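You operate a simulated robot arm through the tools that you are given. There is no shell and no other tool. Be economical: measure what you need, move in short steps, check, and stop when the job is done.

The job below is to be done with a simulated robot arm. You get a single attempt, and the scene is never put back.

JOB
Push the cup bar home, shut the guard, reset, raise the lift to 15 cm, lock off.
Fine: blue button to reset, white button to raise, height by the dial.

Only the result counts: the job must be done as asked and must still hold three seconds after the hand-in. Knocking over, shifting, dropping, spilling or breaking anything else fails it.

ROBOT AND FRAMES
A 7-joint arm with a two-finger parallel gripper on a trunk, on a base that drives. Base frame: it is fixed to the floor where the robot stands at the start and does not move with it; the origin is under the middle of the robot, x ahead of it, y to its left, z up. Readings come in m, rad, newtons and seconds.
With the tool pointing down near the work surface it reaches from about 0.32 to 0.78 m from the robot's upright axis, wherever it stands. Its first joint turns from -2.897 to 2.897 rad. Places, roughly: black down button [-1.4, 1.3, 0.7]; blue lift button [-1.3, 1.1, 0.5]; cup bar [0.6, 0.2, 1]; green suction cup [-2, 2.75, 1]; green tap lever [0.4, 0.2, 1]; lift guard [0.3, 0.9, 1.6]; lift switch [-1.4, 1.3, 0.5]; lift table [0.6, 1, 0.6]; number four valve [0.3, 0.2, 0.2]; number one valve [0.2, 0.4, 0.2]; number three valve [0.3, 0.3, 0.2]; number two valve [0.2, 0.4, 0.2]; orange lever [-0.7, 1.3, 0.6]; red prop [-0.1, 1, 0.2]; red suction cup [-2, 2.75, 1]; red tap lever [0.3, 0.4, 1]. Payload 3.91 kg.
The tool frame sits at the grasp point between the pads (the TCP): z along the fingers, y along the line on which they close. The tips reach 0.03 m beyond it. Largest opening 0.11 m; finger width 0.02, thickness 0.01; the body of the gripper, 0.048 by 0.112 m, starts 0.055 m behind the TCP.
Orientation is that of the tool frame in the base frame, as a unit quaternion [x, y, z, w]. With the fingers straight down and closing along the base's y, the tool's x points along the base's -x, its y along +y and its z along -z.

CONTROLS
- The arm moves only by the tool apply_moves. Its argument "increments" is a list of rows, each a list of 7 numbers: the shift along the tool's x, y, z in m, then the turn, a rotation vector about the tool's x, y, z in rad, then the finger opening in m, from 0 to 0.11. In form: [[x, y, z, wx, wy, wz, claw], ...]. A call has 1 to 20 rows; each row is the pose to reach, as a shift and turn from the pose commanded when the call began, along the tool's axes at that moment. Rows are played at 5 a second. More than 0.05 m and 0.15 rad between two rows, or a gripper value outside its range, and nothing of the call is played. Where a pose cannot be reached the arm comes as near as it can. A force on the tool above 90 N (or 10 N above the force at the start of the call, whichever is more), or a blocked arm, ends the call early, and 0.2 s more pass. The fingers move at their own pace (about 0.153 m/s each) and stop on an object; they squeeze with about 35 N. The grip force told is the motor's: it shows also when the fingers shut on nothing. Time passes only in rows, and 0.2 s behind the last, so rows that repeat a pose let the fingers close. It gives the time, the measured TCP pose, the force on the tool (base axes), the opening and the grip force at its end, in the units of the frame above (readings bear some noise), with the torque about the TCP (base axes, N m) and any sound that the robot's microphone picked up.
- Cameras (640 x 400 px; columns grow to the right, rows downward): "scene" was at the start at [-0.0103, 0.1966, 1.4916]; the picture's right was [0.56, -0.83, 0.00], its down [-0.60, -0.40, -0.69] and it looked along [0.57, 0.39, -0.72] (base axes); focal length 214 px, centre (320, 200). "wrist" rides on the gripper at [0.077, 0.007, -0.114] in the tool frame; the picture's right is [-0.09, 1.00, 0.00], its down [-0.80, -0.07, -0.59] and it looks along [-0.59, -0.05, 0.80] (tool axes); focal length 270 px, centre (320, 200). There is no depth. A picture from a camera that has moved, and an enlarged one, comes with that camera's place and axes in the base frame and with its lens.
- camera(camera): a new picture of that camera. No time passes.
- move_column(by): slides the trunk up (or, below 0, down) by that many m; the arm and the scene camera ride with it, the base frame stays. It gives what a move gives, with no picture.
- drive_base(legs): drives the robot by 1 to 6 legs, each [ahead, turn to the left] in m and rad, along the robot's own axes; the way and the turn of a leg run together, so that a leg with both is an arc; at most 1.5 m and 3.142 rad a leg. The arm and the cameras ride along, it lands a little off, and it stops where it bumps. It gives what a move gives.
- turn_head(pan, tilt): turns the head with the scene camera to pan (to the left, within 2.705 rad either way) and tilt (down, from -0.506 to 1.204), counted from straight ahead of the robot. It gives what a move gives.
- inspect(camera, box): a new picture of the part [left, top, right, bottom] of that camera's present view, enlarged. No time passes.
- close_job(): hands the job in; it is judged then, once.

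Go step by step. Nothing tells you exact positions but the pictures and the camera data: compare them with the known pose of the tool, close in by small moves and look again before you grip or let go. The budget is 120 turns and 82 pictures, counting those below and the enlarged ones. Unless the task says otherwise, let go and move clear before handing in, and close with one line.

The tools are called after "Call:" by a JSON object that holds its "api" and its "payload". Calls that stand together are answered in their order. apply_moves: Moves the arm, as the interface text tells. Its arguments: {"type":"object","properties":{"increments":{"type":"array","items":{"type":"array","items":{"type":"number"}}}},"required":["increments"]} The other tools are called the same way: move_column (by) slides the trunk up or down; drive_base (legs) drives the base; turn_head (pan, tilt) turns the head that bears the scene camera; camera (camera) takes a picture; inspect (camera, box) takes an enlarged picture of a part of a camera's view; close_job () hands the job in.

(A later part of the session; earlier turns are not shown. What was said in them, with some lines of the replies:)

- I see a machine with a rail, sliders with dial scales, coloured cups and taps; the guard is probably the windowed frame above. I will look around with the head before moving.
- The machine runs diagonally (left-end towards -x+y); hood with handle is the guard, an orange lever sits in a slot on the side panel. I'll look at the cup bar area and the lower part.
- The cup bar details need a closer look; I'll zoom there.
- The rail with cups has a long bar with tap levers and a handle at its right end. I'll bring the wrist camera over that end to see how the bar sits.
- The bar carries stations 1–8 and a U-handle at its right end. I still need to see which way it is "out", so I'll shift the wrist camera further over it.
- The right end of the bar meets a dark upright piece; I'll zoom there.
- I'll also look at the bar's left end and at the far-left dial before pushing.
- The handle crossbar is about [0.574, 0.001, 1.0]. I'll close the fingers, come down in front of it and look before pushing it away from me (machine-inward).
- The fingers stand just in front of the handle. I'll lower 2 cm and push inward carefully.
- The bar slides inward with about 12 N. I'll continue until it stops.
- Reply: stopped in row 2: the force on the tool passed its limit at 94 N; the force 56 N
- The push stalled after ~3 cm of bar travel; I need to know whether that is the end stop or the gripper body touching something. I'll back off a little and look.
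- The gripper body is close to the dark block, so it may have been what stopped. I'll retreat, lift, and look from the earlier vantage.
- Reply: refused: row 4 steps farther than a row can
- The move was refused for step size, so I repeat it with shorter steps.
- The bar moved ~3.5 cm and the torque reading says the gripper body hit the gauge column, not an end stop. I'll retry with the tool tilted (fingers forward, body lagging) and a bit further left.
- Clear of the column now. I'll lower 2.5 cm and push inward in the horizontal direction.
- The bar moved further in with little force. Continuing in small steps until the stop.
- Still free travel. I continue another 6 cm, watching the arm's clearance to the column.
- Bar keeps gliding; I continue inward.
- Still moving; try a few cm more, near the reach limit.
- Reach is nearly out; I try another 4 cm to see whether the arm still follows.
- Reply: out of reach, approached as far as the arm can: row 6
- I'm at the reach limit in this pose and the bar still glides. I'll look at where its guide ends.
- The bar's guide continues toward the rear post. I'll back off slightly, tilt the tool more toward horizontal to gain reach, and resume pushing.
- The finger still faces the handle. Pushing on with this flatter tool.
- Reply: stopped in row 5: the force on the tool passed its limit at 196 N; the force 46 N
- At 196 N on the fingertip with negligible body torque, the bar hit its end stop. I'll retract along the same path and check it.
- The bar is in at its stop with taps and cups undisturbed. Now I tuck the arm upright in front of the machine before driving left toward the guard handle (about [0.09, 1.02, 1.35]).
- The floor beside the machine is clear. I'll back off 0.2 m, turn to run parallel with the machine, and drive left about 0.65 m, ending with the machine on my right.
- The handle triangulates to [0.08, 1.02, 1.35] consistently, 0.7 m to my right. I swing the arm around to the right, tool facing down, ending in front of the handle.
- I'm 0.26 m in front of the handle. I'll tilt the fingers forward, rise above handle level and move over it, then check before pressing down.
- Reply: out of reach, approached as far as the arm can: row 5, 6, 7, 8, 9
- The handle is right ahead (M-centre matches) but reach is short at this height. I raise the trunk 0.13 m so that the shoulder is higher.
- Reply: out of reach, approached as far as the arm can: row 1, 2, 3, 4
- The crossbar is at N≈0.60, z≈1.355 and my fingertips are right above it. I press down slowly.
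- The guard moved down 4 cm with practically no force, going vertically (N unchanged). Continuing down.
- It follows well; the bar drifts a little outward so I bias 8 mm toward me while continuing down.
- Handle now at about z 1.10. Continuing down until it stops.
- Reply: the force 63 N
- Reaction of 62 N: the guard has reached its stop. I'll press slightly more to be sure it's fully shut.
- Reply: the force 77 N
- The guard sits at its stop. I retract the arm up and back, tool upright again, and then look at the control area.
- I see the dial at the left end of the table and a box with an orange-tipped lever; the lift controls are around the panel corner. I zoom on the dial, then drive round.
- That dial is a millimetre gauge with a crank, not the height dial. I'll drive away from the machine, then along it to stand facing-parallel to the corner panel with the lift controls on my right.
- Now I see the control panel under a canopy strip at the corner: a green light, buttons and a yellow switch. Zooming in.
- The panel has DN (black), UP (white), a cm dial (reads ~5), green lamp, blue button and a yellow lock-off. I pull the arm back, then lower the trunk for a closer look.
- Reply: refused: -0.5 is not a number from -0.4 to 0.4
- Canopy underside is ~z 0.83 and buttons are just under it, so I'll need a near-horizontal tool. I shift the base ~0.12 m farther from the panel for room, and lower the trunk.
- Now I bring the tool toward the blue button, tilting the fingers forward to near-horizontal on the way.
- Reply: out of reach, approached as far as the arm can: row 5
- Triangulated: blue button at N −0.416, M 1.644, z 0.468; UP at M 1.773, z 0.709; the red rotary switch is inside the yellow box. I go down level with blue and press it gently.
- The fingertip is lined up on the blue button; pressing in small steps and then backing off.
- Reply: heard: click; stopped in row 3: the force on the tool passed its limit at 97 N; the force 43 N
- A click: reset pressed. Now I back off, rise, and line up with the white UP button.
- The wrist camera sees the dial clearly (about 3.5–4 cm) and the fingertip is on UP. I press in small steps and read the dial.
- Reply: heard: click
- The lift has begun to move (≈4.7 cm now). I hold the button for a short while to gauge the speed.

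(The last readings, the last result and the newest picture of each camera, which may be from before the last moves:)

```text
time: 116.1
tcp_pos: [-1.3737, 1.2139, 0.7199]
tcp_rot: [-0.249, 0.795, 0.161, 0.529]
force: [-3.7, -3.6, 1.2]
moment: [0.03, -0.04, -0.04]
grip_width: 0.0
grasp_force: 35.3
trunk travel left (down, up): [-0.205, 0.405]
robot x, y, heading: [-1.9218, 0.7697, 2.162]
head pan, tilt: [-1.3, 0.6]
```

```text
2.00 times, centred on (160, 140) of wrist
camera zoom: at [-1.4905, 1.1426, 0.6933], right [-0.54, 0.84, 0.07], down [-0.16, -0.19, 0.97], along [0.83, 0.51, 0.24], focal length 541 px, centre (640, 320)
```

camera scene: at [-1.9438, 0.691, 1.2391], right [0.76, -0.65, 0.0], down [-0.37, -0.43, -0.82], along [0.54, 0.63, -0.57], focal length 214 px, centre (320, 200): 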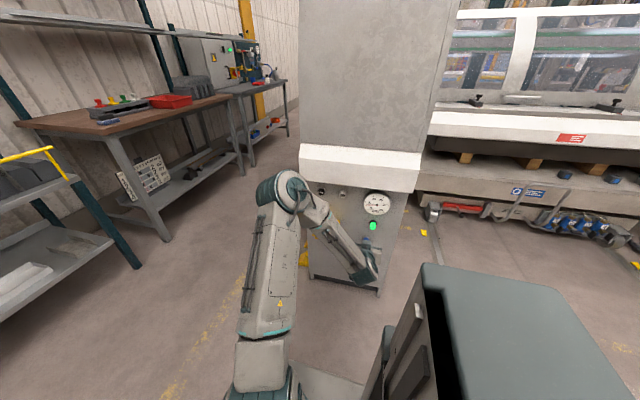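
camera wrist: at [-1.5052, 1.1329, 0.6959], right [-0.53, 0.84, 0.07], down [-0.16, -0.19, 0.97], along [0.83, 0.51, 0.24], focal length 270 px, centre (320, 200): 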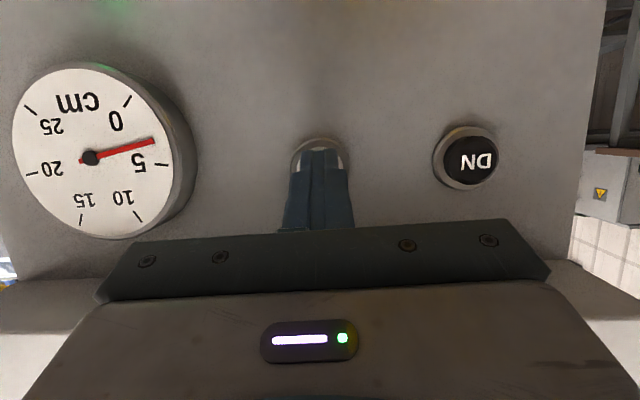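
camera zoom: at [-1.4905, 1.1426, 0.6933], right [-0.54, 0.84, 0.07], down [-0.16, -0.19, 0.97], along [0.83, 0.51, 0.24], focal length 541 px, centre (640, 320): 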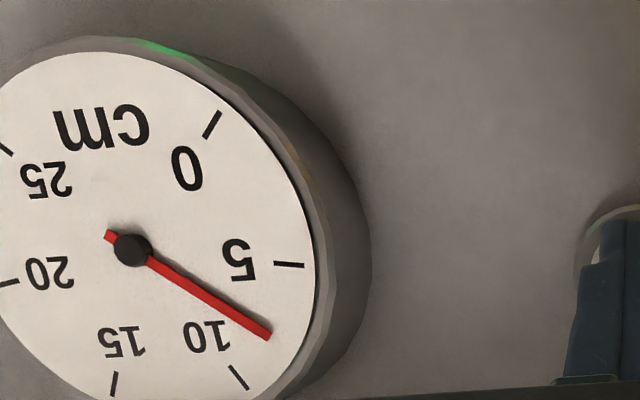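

From 4.6 to 8.0 cm in 0.8 s: about 4.2 cm/s. I need 7 cm more; holding 1.2 s more first (→~13).

Call:
{"api": "apply_moves", "payload": {"increments": [[0, 0, 0, 0, 0, 0, 0], [0, 0, 0, 0, 0, 0, 0], [0, 0, 0, 0, 0, 0, 0], [0, 0, 0, 0, 0, 0, 0]]}}

Call:
{"api": "inspect", "payload": {"camera": "wrist", "box": [0, 60, 320, 260]}}

```text
time: 117.1
tcp_pos: [-1.3753, 1.2146, 0.7201]
tcp_rot: [-0.248, 0.795, 0.161, 0.53]
force: [-3.9, -4.4, -0.1]
moment: [0.01, 0.0, -0.08]
grip_width: 0.0001
grasp_force: 35.4
trunk travel left (down, up): [-0.205, 0.405]
robot x, y, heading: [-1.9227, 0.7684, 2.165]
head pan, tilt: [-1.3, 0.6]
```

```text
2.00 times, centred on (160, 160) of wrist
camera zoom: at [-1.4905, 1.1426, 0.6933], right [-0.54, 0.84, 0.07], down [-0.16, -0.19, 0.97], along [0.83, 0.51, 0.24], focal length 541 px, centre (640, 280)
```

zoom: 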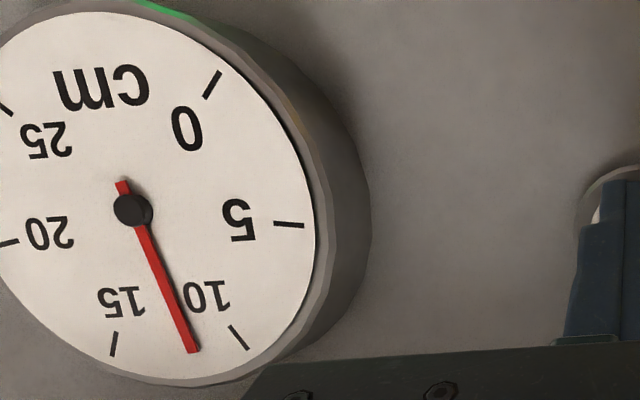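

Now about 11.8 cm (≈3.9 cm/s). I hold 0.4 s more then release, aiming a bit short of 15.

Call:
{"api": "apply_moves", "payload": {"increments": [[0, 0, 0, 0, 0, 0, 0], [0, 0, 0, 0, 0, 0, 0], [0.0094, 0, -0.0232, 0, 0, 0, 0], [0.0094, 0, -0.0232, 0, 0, 0, 0]]}}

Call:
{"api": "inspect", "payload": {"camera": "wrist", "box": [0, 60, 320, 260]}}

```text
time: 118.1
tcp_pos: [-1.3961, 1.2015, 0.721]
tcp_rot: [-0.249, 0.795, 0.161, 0.528]
force: [0.8, 0.5, 0.2]
moment: [0.01, 0.04, -0.01]
grip_width: 0.0002
grasp_force: 35.3
trunk travel left (down, up): [-0.205, 0.405]
robot x, y, heading: [-1.9177, 0.771, 2.169]
head pan, tilt: [-1.3, 0.6]
```

```text
2.00 times, centred on (160, 160) of wrist
camera zoom: at [-1.5116, 1.1293, 0.6937], right [-0.54, 0.84, 0.07], down [-0.16, -0.19, 0.97], along [0.83, 0.51, 0.24], focal length 541 px, centre (640, 280)
```

zoom: 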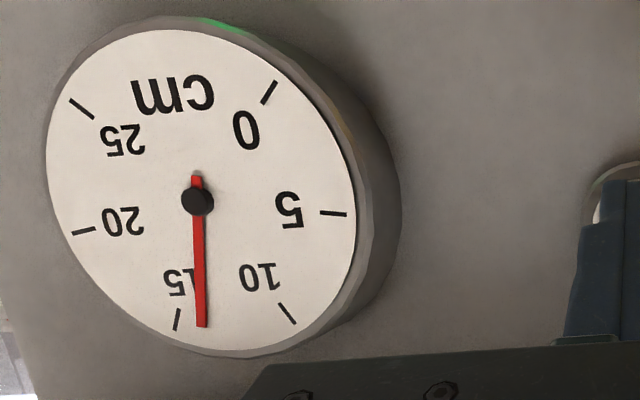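

About 13.8 cm. One timed tap (~0.3 s) should bring 1.2 cm more.

Call:
{"api": "apply_moves", "payload": {"increments": [[-0.0068, 0, 0.0167, 0, 0, 0, 0], [-0.01, 0, 0.0246, 0, 0, 0, 0], [-0.01, 0, 0.0246, 0, 0, 0, 0], [0, 0, 0, 0, 0, 0, 0], [0, 0, 0, 0, 0, 0, 0]]}}

Call:
{"api": "inspect", "payload": {"camera": "wrist", "box": [0, 60, 320, 260]}}

```text
time: 119.3
tcp_pos: [-1.3969, 1.1996, 0.7191]
tcp_rot: [-0.248, 0.795, 0.16, 0.529]
force: [0.4, -0.4, 0.0]
moment: [0.03, 0.05, 0.03]
grip_width: 0.0
grasp_force: 34.9
trunk travel left (down, up): [-0.205, 0.405]
robot x, y, heading: [-1.9231, 0.7685, 2.163]
head pan, tilt: [-1.3, 0.6]
heard: click
```

```text
2.00 times, centred on (160, 160) of wrist
camera zoom: at [-1.5117, 1.1283, 0.693], right [-0.54, 0.84, 0.07], down [-0.16, -0.19, 0.97], along [0.83, 0.51, 0.24], focal length 541 px, centre (640, 280)
```

zoom: 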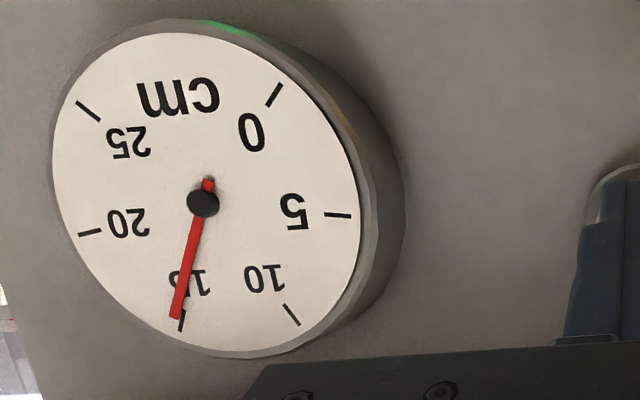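

It reads just past 15. A closer zoom to judge the offset.

Call:
{"api": "inspect", "payload": {"camera": "wrist", "box": [16, 60, 208, 250]}}

Call:
{"api": "inspect", "payload": {"camera": "scene", "box": [355, 185, 395, 215]}}

```text
2.11 times, centred on (112, 155) of wrist
camera zoom: at [-1.5117, 1.1283, 0.693], right [-0.54, 0.84, 0.07], down [-0.16, -0.19, 0.97], along [0.83, 0.51, 0.24], focal length 569 px, centre (758, 295)
```

zoom: 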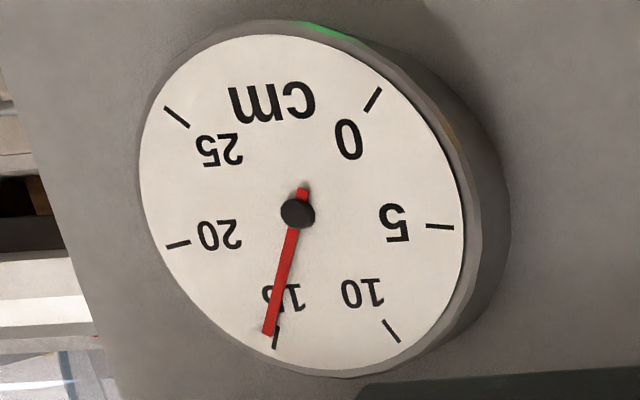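

```text
13.33 times, centred on (375, 200) of scene
camera zoom: at [-1.9441, 0.691, 1.2391], right [0.76, -0.65, 0.0], down [-0.37, -0.43, -0.82], along [0.53, 0.63, -0.57], focal length 2860 px, centre (-413, 200)
```

zoom: 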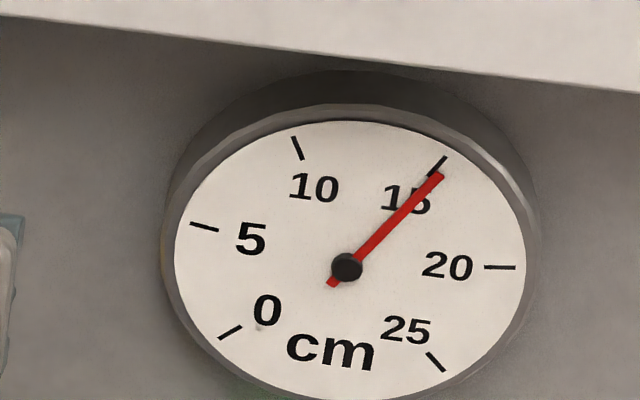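

The dial shows 15 (within ~0.2 cm), which I accept. Next is locking off: I back away and move down to view the yellow box with the red rotary switch.

Call:
{"api": "apply_moves", "payload": {"increments": [[0.0169, 0, -0.0417, 0, 0, 0, 0], [0.0338, 0, -0.0834, 0, 0, 0, 0], [0.0508, 0, -0.1251, 0, 0, 0, 0], [0.0658, 0, -0.1622, 0, 0, 0, 0], [0.1075, 0.02, -0.1453, 0, 0, 0, 0], [0.1492, 0.04, -0.1284, 0, 0, 0, 0], [0.1909, 0.06, -0.1114, 0, 0, 0, 0], [0.2141, 0.06, -0.102, 0, 0, 0, 0.0], [0.2141, 0.06, -0.102, 0, 0, 0, 0.0]]}}

Call:
{"api": "camera", "payload": {"camera": "wrist"}}

```text
time: 121.3
tcp_pos: [-1.5822, 1.1681, 0.5915]
tcp_rot: [-0.246, 0.8, 0.154, 0.525]
force: [0.6, 0.1, 0.3]
moment: [-0.02, 0.02, 0.0]
grip_width: 0.0002
grasp_force: 34.7
out of reach, approached as far as the arm can: row 6, 7, 8, 9
trunk travel left (down, up): [-0.205, 0.405]
robot x, y, heading: [-1.9165, 0.7679, 2.167]
head pan, tilt: [-1.3, 0.6]
```

```text
9 pictures are left
camera wrist: at [-1.6997, 1.0972, 0.5675], right [-0.52, 0.85, 0.07], down [-0.15, -0.17, 0.97], along [0.84, 0.5, 0.22], focal length 270 px, centre (320, 200)
```

wrist: 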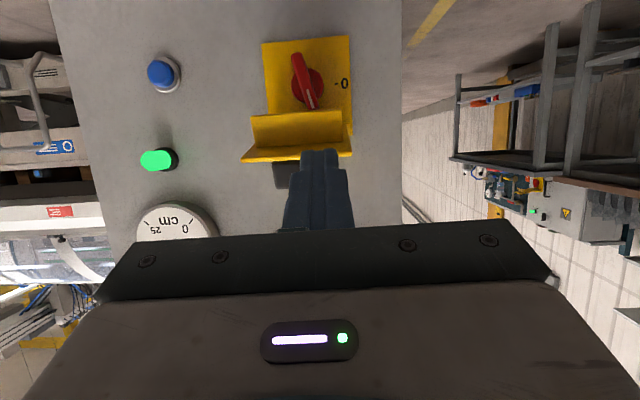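

Call:
{"api": "inspect", "payload": {"camera": "wrist", "box": [230, 20, 380, 200]}}

```text
2.22 times, centred on (305, 110) of wrist
camera zoom: at [-1.6997, 1.0972, 0.5675], right [-0.52, 0.85, 0.07], down [-0.15, -0.17, 0.97], along [0.84, 0.5, 0.22], focal length 601 px, centre (353, 400)
```

zoom: 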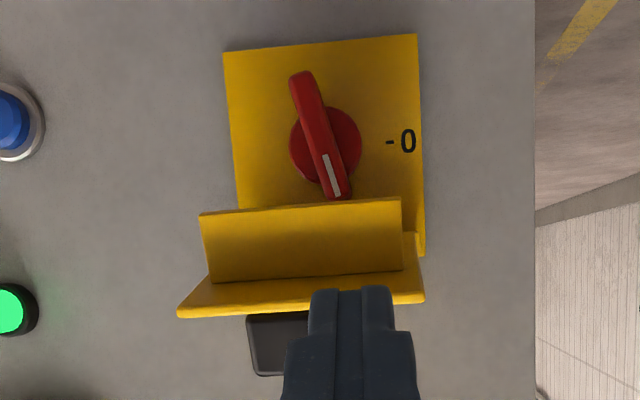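

The rotary switch points up; "0" is to the left (counter-clockwise 90°), under an open yellow lid (z≈0.555, sticking out to N≈−0.55) that carries the padlock symbol. I'll first turn the knob by pushing its lower end to the right with a horizontal finger, so I lower the trunk and level the tool below the lid.

Call:
{"api": "move_column", "payload": {"by": -0.12}}

Call:
{"api": "apply_moves", "payload": {"increments": [[0, 0.005, 0, 0, -0.12, 0, 0], [-0.012, 0.01, 0.0275, 0, -0.24, 0, 0], [-0.024, 0.02, 0.055, 0, -0.36, 0, 0], [-0.032, 0.02, 0.0733, 0, -0.48, 0, 0], [-0.032, 0.02, 0.0733, 0, -0.5, 0, 0]]}}

```text
time: 122.8
tcp_pos: [-1.5827, 1.1679, 0.4713]
tcp_rot: [-0.248, 0.8, 0.155, 0.524]
force: [0.2, -0.1, -0.3]
moment: [0.0, -0.01, 0.02]
grip_width: 0.0
grasp_force: 35.2
trunk travel left (down, up): [-0.085, 0.525]
robot x, y, heading: [-1.9201, 0.773, 2.168]
head pan, tilt: [-1.3, 0.6]
```

```text
time: 124.0
tcp_pos: [-1.5704, 1.3115, 0.5711]
tcp_rot: [-0.186, 0.684, 0.179, 0.682]
force: [-0.8, 0.1, 0.6]
moment: [-0.02, -0.02, 0.01]
grip_width: 0.0001
grasp_force: 35.4
out of reach, approached as far as the arm can: row 1, 2, 3, 4, 5
trunk travel left (down, up): [-0.085, 0.525]
robot x, y, heading: [-1.9181, 0.7695, 2.166]
head pan, tilt: [-1.3, 0.6]
```

The near-limit IK drifted the tool left (M≈1.965, beside the box) without touching anything. From here I go down, then forward to where reach is comfortable.

Call:
{"api": "apply_moves", "payload": {"increments": [[0.04, 0, 0, -0.035, 0, 0, 0], [0.08, 0, 0, -0.07, 0, 0, 0], [0.105, 0, 0, -0.07, 0, 0, 0], [0.105, 0.003, 0.035, -0.07, 0, 0, 0], [0.105, 0.005, 0.065, -0.07, 0, 0, 0], [0.105, 0.005, 0.065, -0.07, 0, 0, 0]]}}

Call:
{"api": "camera", "payload": {"camera": "wrist"}}

```text
time: 125.4
tcp_pos: [-1.5277, 1.3901, 0.5174]
tcp_rot: [-0.203, 0.694, 0.187, 0.664]
force: [0.1, -0.4, -0.1]
moment: [0.05, -0.01, -0.01]
grip_width: 0.0
grasp_force: 34.5
out of reach, approached as far as the arm can: row 1, 2, 3, 4, 5, 6
trunk travel left (down, up): [-0.085, 0.525]
robot x, y, heading: [-1.9203, 0.7722, 2.166]
head pan, tilt: [-1.3, 0.6]
```

```text
7 pictures are left
camera wrist: at [-1.6318, 1.332, 0.4453], right [-0.53, 0.85, 0.08], down [-0.44, -0.35, 0.83], along [0.73, 0.4, 0.55], focal length 270 px, centre (320, 200)
```

wrist: 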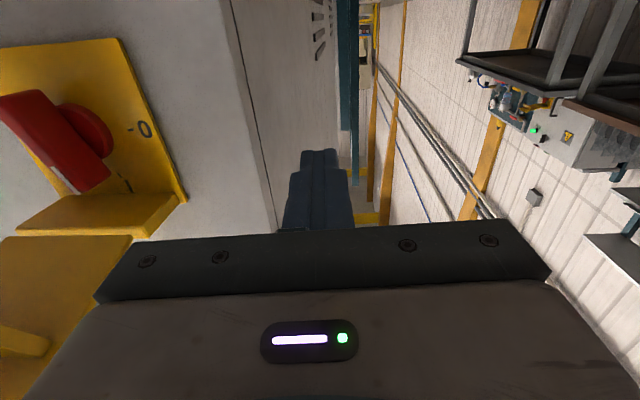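

The low horizontal pose hits a wrist limit from this spot. I'll drive 0.35 m forward (along the panel's left) so that the arm can approach the knob from the front-left, clear of the lid.

Call:
{"api": "drive_base", "payload": {"legs": [[0.35, 0]]}}

Call:
{"api": "move_column", "payload": {"by": -0.05}}

Call:
{"api": "apply_moves", "payload": {"increments": [[0, 0, -0.03, 0.141, 0, 0.0065, 0], [0, 0, -0.06, 0.282, 0, 0.013, 0], [0, 0, -0.08, 0.423, 0, 0.0195, 0], [0, 0, -0.08, 0.5645, 0, 0.026, 0], [0, 0, -0.08, 0.5645, 0, 0.026, 0]]}}

```text
time: 127.7
tcp_pos: [-1.7256, 1.6848, 0.5168]
tcp_rot: [-0.202, 0.695, 0.185, 0.665]
force: [-0.1, 0.2, -0.4]
moment: [0.03, 0.02, -0.02]
grip_width: 0.0
grasp_force: 34.5
trunk travel left (down, up): [-0.085, 0.525]
robot x, y, heading: [-2.1186, 1.064, 2.165]
head pan, tilt: [-1.3, 0.6]
```

```text
time: 128.6
tcp_pos: [-1.7253, 1.6843, 0.4676]
tcp_rot: [-0.201, 0.695, 0.184, 0.665]
force: [-0.1, -1.8, 0.1]
moment: [-0.02, -0.02, 0.0]
grip_width: 0.0001
grasp_force: 35.0
trunk travel left (down, up): [-0.035, 0.575]
robot x, y, heading: [-2.1197, 1.0671, 2.168]
head pan, tilt: [-1.3, 0.6]
```

```text
time: 129.8
tcp_pos: [-1.7953, 1.6422, 0.47]
tcp_rot: [-0.001, 0.722, -0.006, 0.692]
force: [0.5, 0.1, 0.1]
moment: [0.01, -0.01, 0.0]
grip_width: 0.0
grasp_force: 35.3
trunk travel left (down, up): [-0.035, 0.575]
robot x, y, heading: [-2.12, 1.0671, 2.167]
head pan, tilt: [-1.3, 0.6]
```

From here the level tool is reachable. Approaching the knob from the front-left at z≈0.47, stopping ~7 cm short to look.

Call:
{"api": "apply_moves", "payload": {"increments": [[-0.002, -0.031, 0.033, 0, 0, 0, 0], [-0.004, -0.062, 0.066, 0, 0, 0, 0], [-0.006, -0.093, 0.098, 0, 0, 0, 0], [-0.008, -0.124, 0.131, 0, 0, 0, 0], [-0.01, -0.155, 0.164, 0, 0, 0, 0], [-0.012, -0.186, 0.197, 0, 0, 0, 0], [-0.014, -0.217, 0.229, 0, 0, 0, 0], [-0.016, -0.248, 0.262, 0, 0, 0, 0], [-0.017, -0.28, 0.295, 0, 0, 0, 0], [-0.017, -0.28, 0.295, 0, 0, 0, 0]]}}

Call:
{"api": "camera", "payload": {"camera": "wrist"}}

```text
time: 132.0
tcp_pos: [-1.5001, 1.3596, 0.4798]
tcp_rot: [0.0, 0.722, -0.006, 0.692]
force: [0.6, -0.3, 0.1]
moment: [-0.04, 0.01, -0.04]
grip_width: 0.0001
grasp_force: 35.2
trunk travel left (down, up): [-0.035, 0.575]
robot x, y, heading: [-2.1188, 1.0697, 2.164]
head pan, tilt: [-1.3, 0.6]
```

```text
6 pictures are left
camera wrist: at [-1.618, 1.3663, 0.4074], right [0.01, 1.0, 0.08], down [-0.56, -0.06, 0.83], along [0.83, -0.06, 0.56], focal length 270 px, centre (320, 200)
```

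wrist: 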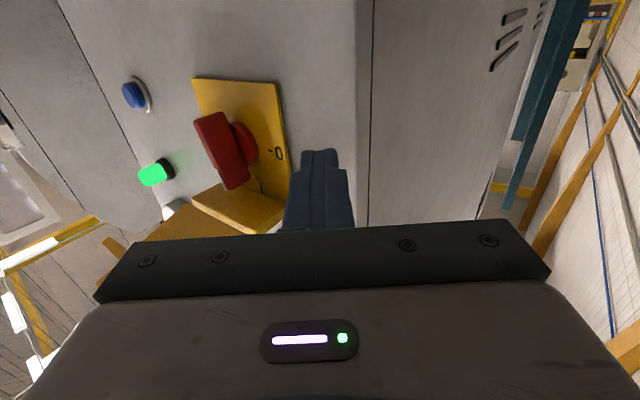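

I see the knob clearly: blade bottom at about z 0.465, M 1.835. I now push its lower end to the right along an arc so that it turns to 0.

Call:
{"api": "apply_moves", "payload": {"increments": [[0.0012, -0.0274, 0.0287, 0, 0, 0, 0], [0.0024, -0.0548, 0.0573, 0, 0, 0, 0], [0.002, -0.0681, 0.0662, 0, 0, 0, 0], [0.0057, -0.0789, 0.0735, 0, 0, 0, 0], [0.0064, -0.0885, 0.0799, 0, 0, 0, 0], [0.0041, -0.0971, 0.0858, 0, 0, 0, 0], [-0.001, -0.1029, 0.0897, 0, 0, 0, 0], [-0.0071, -0.107, 0.0925, 0, 0, 0, 0], [-0.0122, -0.1087, 0.0936, 0, 0, 0, 0]]}}

Call:
{"api": "inspect", "payload": {"camera": "wrist", "box": [120, 40, 440, 240]}}

```text
time: 134.0
tcp_pos: [-1.4099, 1.2508, 0.4838]
tcp_rot: [0.0, 0.724, -0.007, 0.689]
force: [-5.7, -0.1, -11.9]
moment: [-0.02, 0.03, 0.07]
grip_width: 0.0001
grasp_force: 35.5
trunk travel left (down, up): [-0.035, 0.575]
robot x, y, heading: [-2.1172, 1.0645, 2.163]
head pan, tilt: [-1.3, 0.6]
```

```text
2.00 times, centred on (280, 140) of wrist
camera zoom: at [-1.5273, 1.2571, 0.4121], right [0.01, 1.0, 0.08], down [-0.56, -0.06, 0.83], along [0.83, -0.06, 0.55], focal length 541 px, centre (400, 320)
```

zoom: 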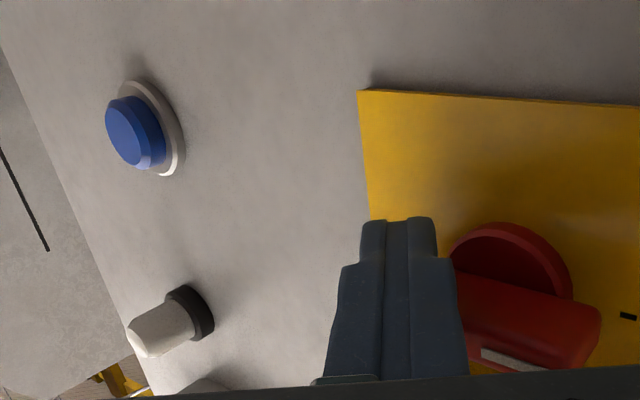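

The blade has turned onto the 0 mark and the lamp went out — the switch is off. I nudge it a touch more, withdraw, and rise while tilting the tool down to close the lid over it.

Call:
{"api": "apply_moves", "payload": {"increments": [[-0.004, 0, 0, 0, 0, 0, 0], [0.01, 0, 0, 0, 0, 0, 0], [0.012, 0.03, -0.03, 0, 0, 0, 0], [0.012, 0.06, -0.06, 0, 0, 0, 0], [0.012, 0.09, -0.095, 0, 0, 0, 0], [0.012, 0.12, -0.13, 0, 0, 0, 0], [-0.03, 0.13, -0.15, 0, 0.13, 0, 0], [-0.07, 0.13, -0.16, 0, 0.26, 0, 0], [-0.11, 0.13, -0.17, 0, 0.39, 0, 0], [-0.15, 0.13, -0.17, 0, 0.53, 0, 0], [-0.19, 0.13, -0.17, 0, 0.66, 0, 0], [-0.22, 0.13, -0.17, 0, 0.66, 0, 0], [-0.22, 0.13, -0.17, 0, 0.66, 0, 0]]}}

Call:
{"api": "inspect", "payload": {"camera": "scene", "box": [340, 120, 500, 300]}}

```text
time: 136.8
tcp_pos: [-1.5689, 1.3834, 0.7151]
tcp_rot: [0.002, 0.907, -0.007, 0.42]
force: [0.1, -0.7, -0.4]
moment: [-0.01, -0.03, 0.0]
grip_width: 0.0
grasp_force: 34.9
trunk travel left (down, up): [-0.035, 0.575]
robot x, y, heading: [-2.1194, 1.0623, 2.162]
head pan, tilt: [-1.3, 0.6]
```

```text
2.22 times, centred on (420, 210) of scene
camera zoom: at [-2.144, 0.9873, 1.0691], right [0.76, -0.65, 0.0], down [-0.37, -0.43, -0.82], along [0.54, 0.63, -0.57], focal length 477 px, centre (98, 178)
```

zoom: 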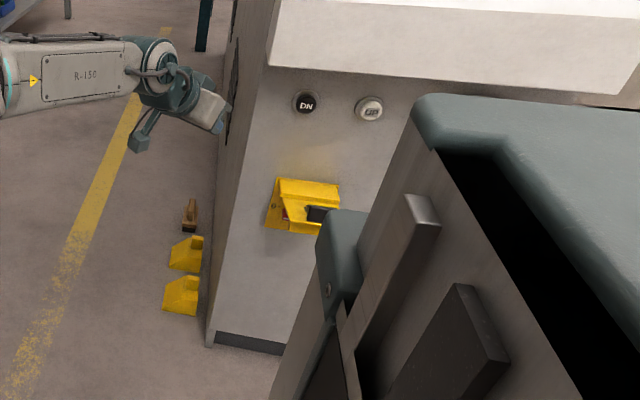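

I zoom on the lid to learn its exact open position.

Call:
{"api": "inspect", "payload": {"camera": "scene", "box": [388, 192, 436, 228]}}

```text
11.11 times, centred on (412, 210) of scene
camera zoom: at [-2.144, 0.9873, 1.0691], right [0.76, -0.65, 0.0], down [-0.37, -0.43, -0.82], along [0.54, 0.63, -0.57], focal length 2383 px, centre (-702, 89)
```

zoom: 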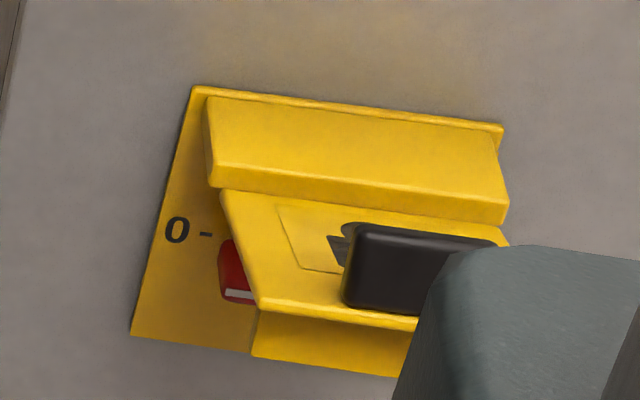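

Now the geometry is clear: lid hinged at N≈−0.468, z≈0.55, sloping slightly up, with a black grip on top. I bring the fingertip above it and swing it down along its arc until it closes.

Call:
{"api": "apply_moves", "payload": {"increments": [[-0.0056, -0.0335, 0.0176, 0, 0, 0, 0], [-0.0112, -0.0669, 0.0353, 0, 0, 0, 0], [-0.0168, -0.1004, 0.0529, 0, 0, 0, 0], [-0.0224, -0.1338, 0.0706, 0, 0, 0, 0], [-0.028, -0.1673, 0.0882, 0, 0, 0, 0], [-0.0054, -0.1673, 0.1074, 0, 0, 0, 0], [0.0173, -0.1673, 0.1265, 0, 0, 0, 0], [0.0394, -0.174, 0.1323, 0, 0, 0, 0], [0.0688, -0.1772, 0.1509, 0, 0, 0, 0], [0.0891, -0.1718, 0.1788, 0, 0, 0, 0], [0.0973, -0.1592, 0.2101, 0, 0, 0, 0], [0.0953, -0.1489, 0.2285, 0, 0, 0, 0], [0.0907, -0.1416, 0.2386, 0, 0, 0, 0], [0.0854, -0.136, 0.2449, 0, 0, 0, 0]]}}

Call:
{"api": "inspect", "payload": {"camera": "wrist", "box": [120, 40, 520, 240]}}

```text
time: 139.8
tcp_pos: [-1.4384, 1.2418, 0.4903]
tcp_rot: [0.004, 0.907, -0.007, 0.42]
force: [-15.4, -3.6, 4.2]
moment: [-0.02, 0.16, 0.04]
grip_width: 0.0001
grasp_force: 34.5
trunk travel left (down, up): [-0.035, 0.575]
robot x, y, heading: [-2.1203, 1.0633, 2.163]
head pan, tilt: [-1.3, 0.6]
```

```text
1.60 times, centred on (320, 140) of wrist
camera zoom: at [-1.5766, 1.2498, 0.5067], right [0.07, 1.0, 0.06], down [0.07, -0.06, 1.0], along [1.0, -0.07, -0.07], focal length 432 px, centre (320, 296)
```

zoom: 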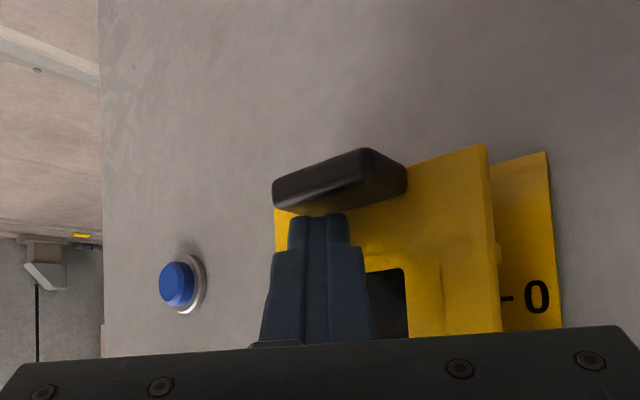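

The lid is down over the knob. I press it a bit more firmly inward to make sure it is fully shut.

Call:
{"api": "apply_moves", "payload": {"increments": [[-0.003, 0.003, 0.0035, 0, 0, 0, 0], [-0.0055, 0.0058, 0.0065, 0, 0, 0, 0], [-0.008, 0.0084, 0.0095, 0, 0, 0, 0], [-0.011, 0.0112, 0.0127, 0, 0, 0, 0]]}}

```text
time: 140.3
tcp_pos: [-1.4384, 1.2412, 0.4921]
tcp_rot: [0.005, 0.91, -0.009, 0.414]
force: [-45.3, -9.2, 26.9]
moment: [0.01, 0.26, -0.04]
grip_width: 0.0002
grasp_force: 35.2
trunk travel left (down, up): [-0.035, 0.575]
robot x, y, heading: [-2.1149, 1.066, 2.163]
head pan, tilt: [-1.3, 0.6]
stopped in row 2: the force on the tool passed its limit at 100 N (the readings are from after the stop); the commanded pose is now the measured one
```

Solid stop: the lid is shut. I withdraw straight back and verify it stays.

Call:
{"api": "apply_moves", "payload": {"increments": [[0.0214, -0.0224, -0.0253, 0, 0, 0, 0], [0.0428, -0.0448, -0.0506, 0, 0, 0, 0], [0.0642, -0.0672, -0.0759, 0, 0, 0, 0], [0.06, -0.0672, -0.1, 0, 0, 0, 0], [0.05, -0.0672, -0.13, 0, 0, 0, 0], [0.05, -0.0672, -0.13, 0, 0, 0, 0], [0.05, -0.0672, -0.13, 0, 0, 0, 0], [0.05, -0.0672, -0.13, 0, 0, 0, 0]]}}

Call:
{"api": "camera", "payload": {"camera": "wrist"}}

```text
time: 140.9
tcp_pos: [-1.4775, 1.2145, 0.5148]
tcp_rot: [0.001, 0.895, -0.002, 0.447]
force: [8.2, 1.8, 6.3]
moment: [-0.01, -0.32, 0.13]
grip_width: 0.0
grasp_force: 35.0
trunk travel left (down, up): [-0.035, 0.575]
robot x, y, heading: [-2.1191, 1.0647, 2.169]
head pan, tilt: [-1.3, 0.6]
stopped in row 2: the force on the tool passed its limit at 105 N (the readings are from after the stop); the commanded pose is now the measured one
```

```text
1 pictures are left
camera wrist: at [-1.6159, 1.2203, 0.5214], right [0.06, 1.0, 0.07], down [0.01, -0.07, 1.0], along [1.0, -0.06, -0.01], focal length 270 px, centre (320, 200)
```

wrist: 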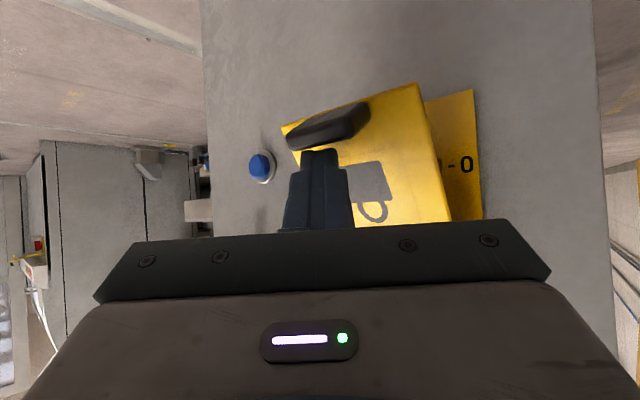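

While withdrawing, the finger's underside caught the black grip and pulled the lid partly open again. I push the lid shut once more, and this time will withdraw along the finger's own axis.

Call:
{"api": "apply_moves", "payload": {"increments": [[-0.0015, 0.009, 0.0152, 0, 0, 0, 0], [-0.003, 0.018, 0.0304, 0, 0, 0, 0], [-0.0045, 0.025, 0.0426, 0, 0, 0, 0], [-0.005, 0.028, 0.047, 0, 0, 0, 0], [-0.006, 0.03, 0.05, 0, 0, 0, 0]]}}

```text
time: 142.1
tcp_pos: [-1.4383, 1.2405, 0.4903]
tcp_rot: [0.002, 0.896, -0.003, 0.444]
force: [-52.1, -11.9, 27.0]
moment: [-0.05, 0.28, -0.07]
grip_width: 0.0001
grasp_force: 34.6
trunk travel left (down, up): [-0.035, 0.575]
robot x, y, heading: [-2.1178, 1.0655, 2.168]
head pan, tilt: [-1.3, 0.6]
```

Shut again. Now withdrawing along the finger axis (back and up), clear of the grip.

Call:
{"api": "apply_moves", "payload": {"increments": [[-0.0005, 0, -0.008, 0, 0, 0, 0], [-0.003, 0, -0.025, 0, 0, 0, 0], [-0.006, 0, -0.05, 0, 0, 0, 0], [-0.01, 0, -0.085, 0, 0, 0, 0], [-0.012, 0, -0.12, 0, 0, 0, 0], [-0.012, 0, -0.16, 0, 0, 0, 0], [-0.012, 0, -0.16, 0, 0, 0, 0]]}}

```text
time: 143.7
tcp_pos: [-1.5576, 1.243, 0.5959]
tcp_rot: [0.001, 0.896, -0.003, 0.444]
force: [0.3, 0.3, -0.8]
moment: [-0.01, 0.03, 0.01]
grip_width: 0.0
grasp_force: 35.6
trunk travel left (down, up): [-0.035, 0.575]
robot x, y, heading: [-2.121, 1.0676, 2.165]
head pan, tilt: [-1.3, 0.6]
```

No snag this time. I use the last picture to verify the lid.

Call:
{"api": "camera", "payload": {"camera": "wrist"}}

```text
0 pictures are left
camera wrist: at [-1.6948, 1.2503, 0.604], right [0.06, 1.0, 0.07], down [0.01, -0.07, 1.0], along [1.0, -0.06, -0.02], focal length 270 px, centre (320, 200)
```

wrist: 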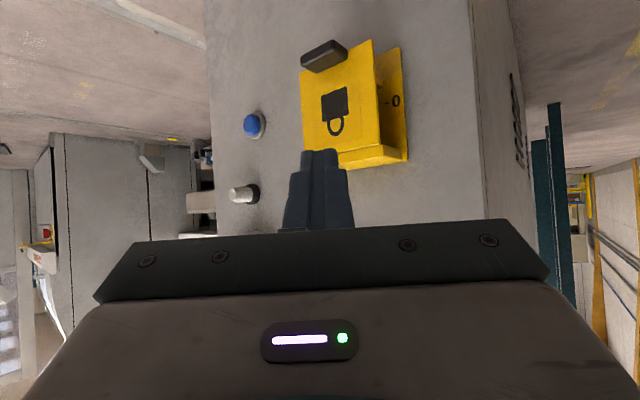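

The lid hangs shut in front of the switch, knob at 0, lamp out. I move the arm a little further clear, then hand in.

Call:
{"api": "apply_moves", "payload": {"increments": [[0, 0, -0.03, 0, 0, 0, 0.0], [0, 0, -0.05, 0, 0, 0, 0.0], [0, 0, -0.05, 0, 0, 0, 0.0]]}}

Call:
{"api": "close_job", "payload": {}}

```text
time: 144.5
tcp_pos: [-1.5953, 1.2423, 0.6237]
tcp_rot: [0.001, 0.896, -0.003, 0.444]
force: [-0.3, 0.7, 0.1]
moment: [0.0, -0.01, 0.02]
grip_width: 0.0
grasp_force: 35.0
trunk travel left (down, up): [-0.035, 0.575]
robot x, y, heading: [-2.12, 1.0604, 2.167]
head pan, tilt: [-1.3, 0.6]
```

```text
The job is handed in.
```

The job is handed in: the cup bar is pushed home, the guard is shut, the lift is reset and raised to about 15.2 cm on the dial, and the lift switch is at 0 with its lid closed.
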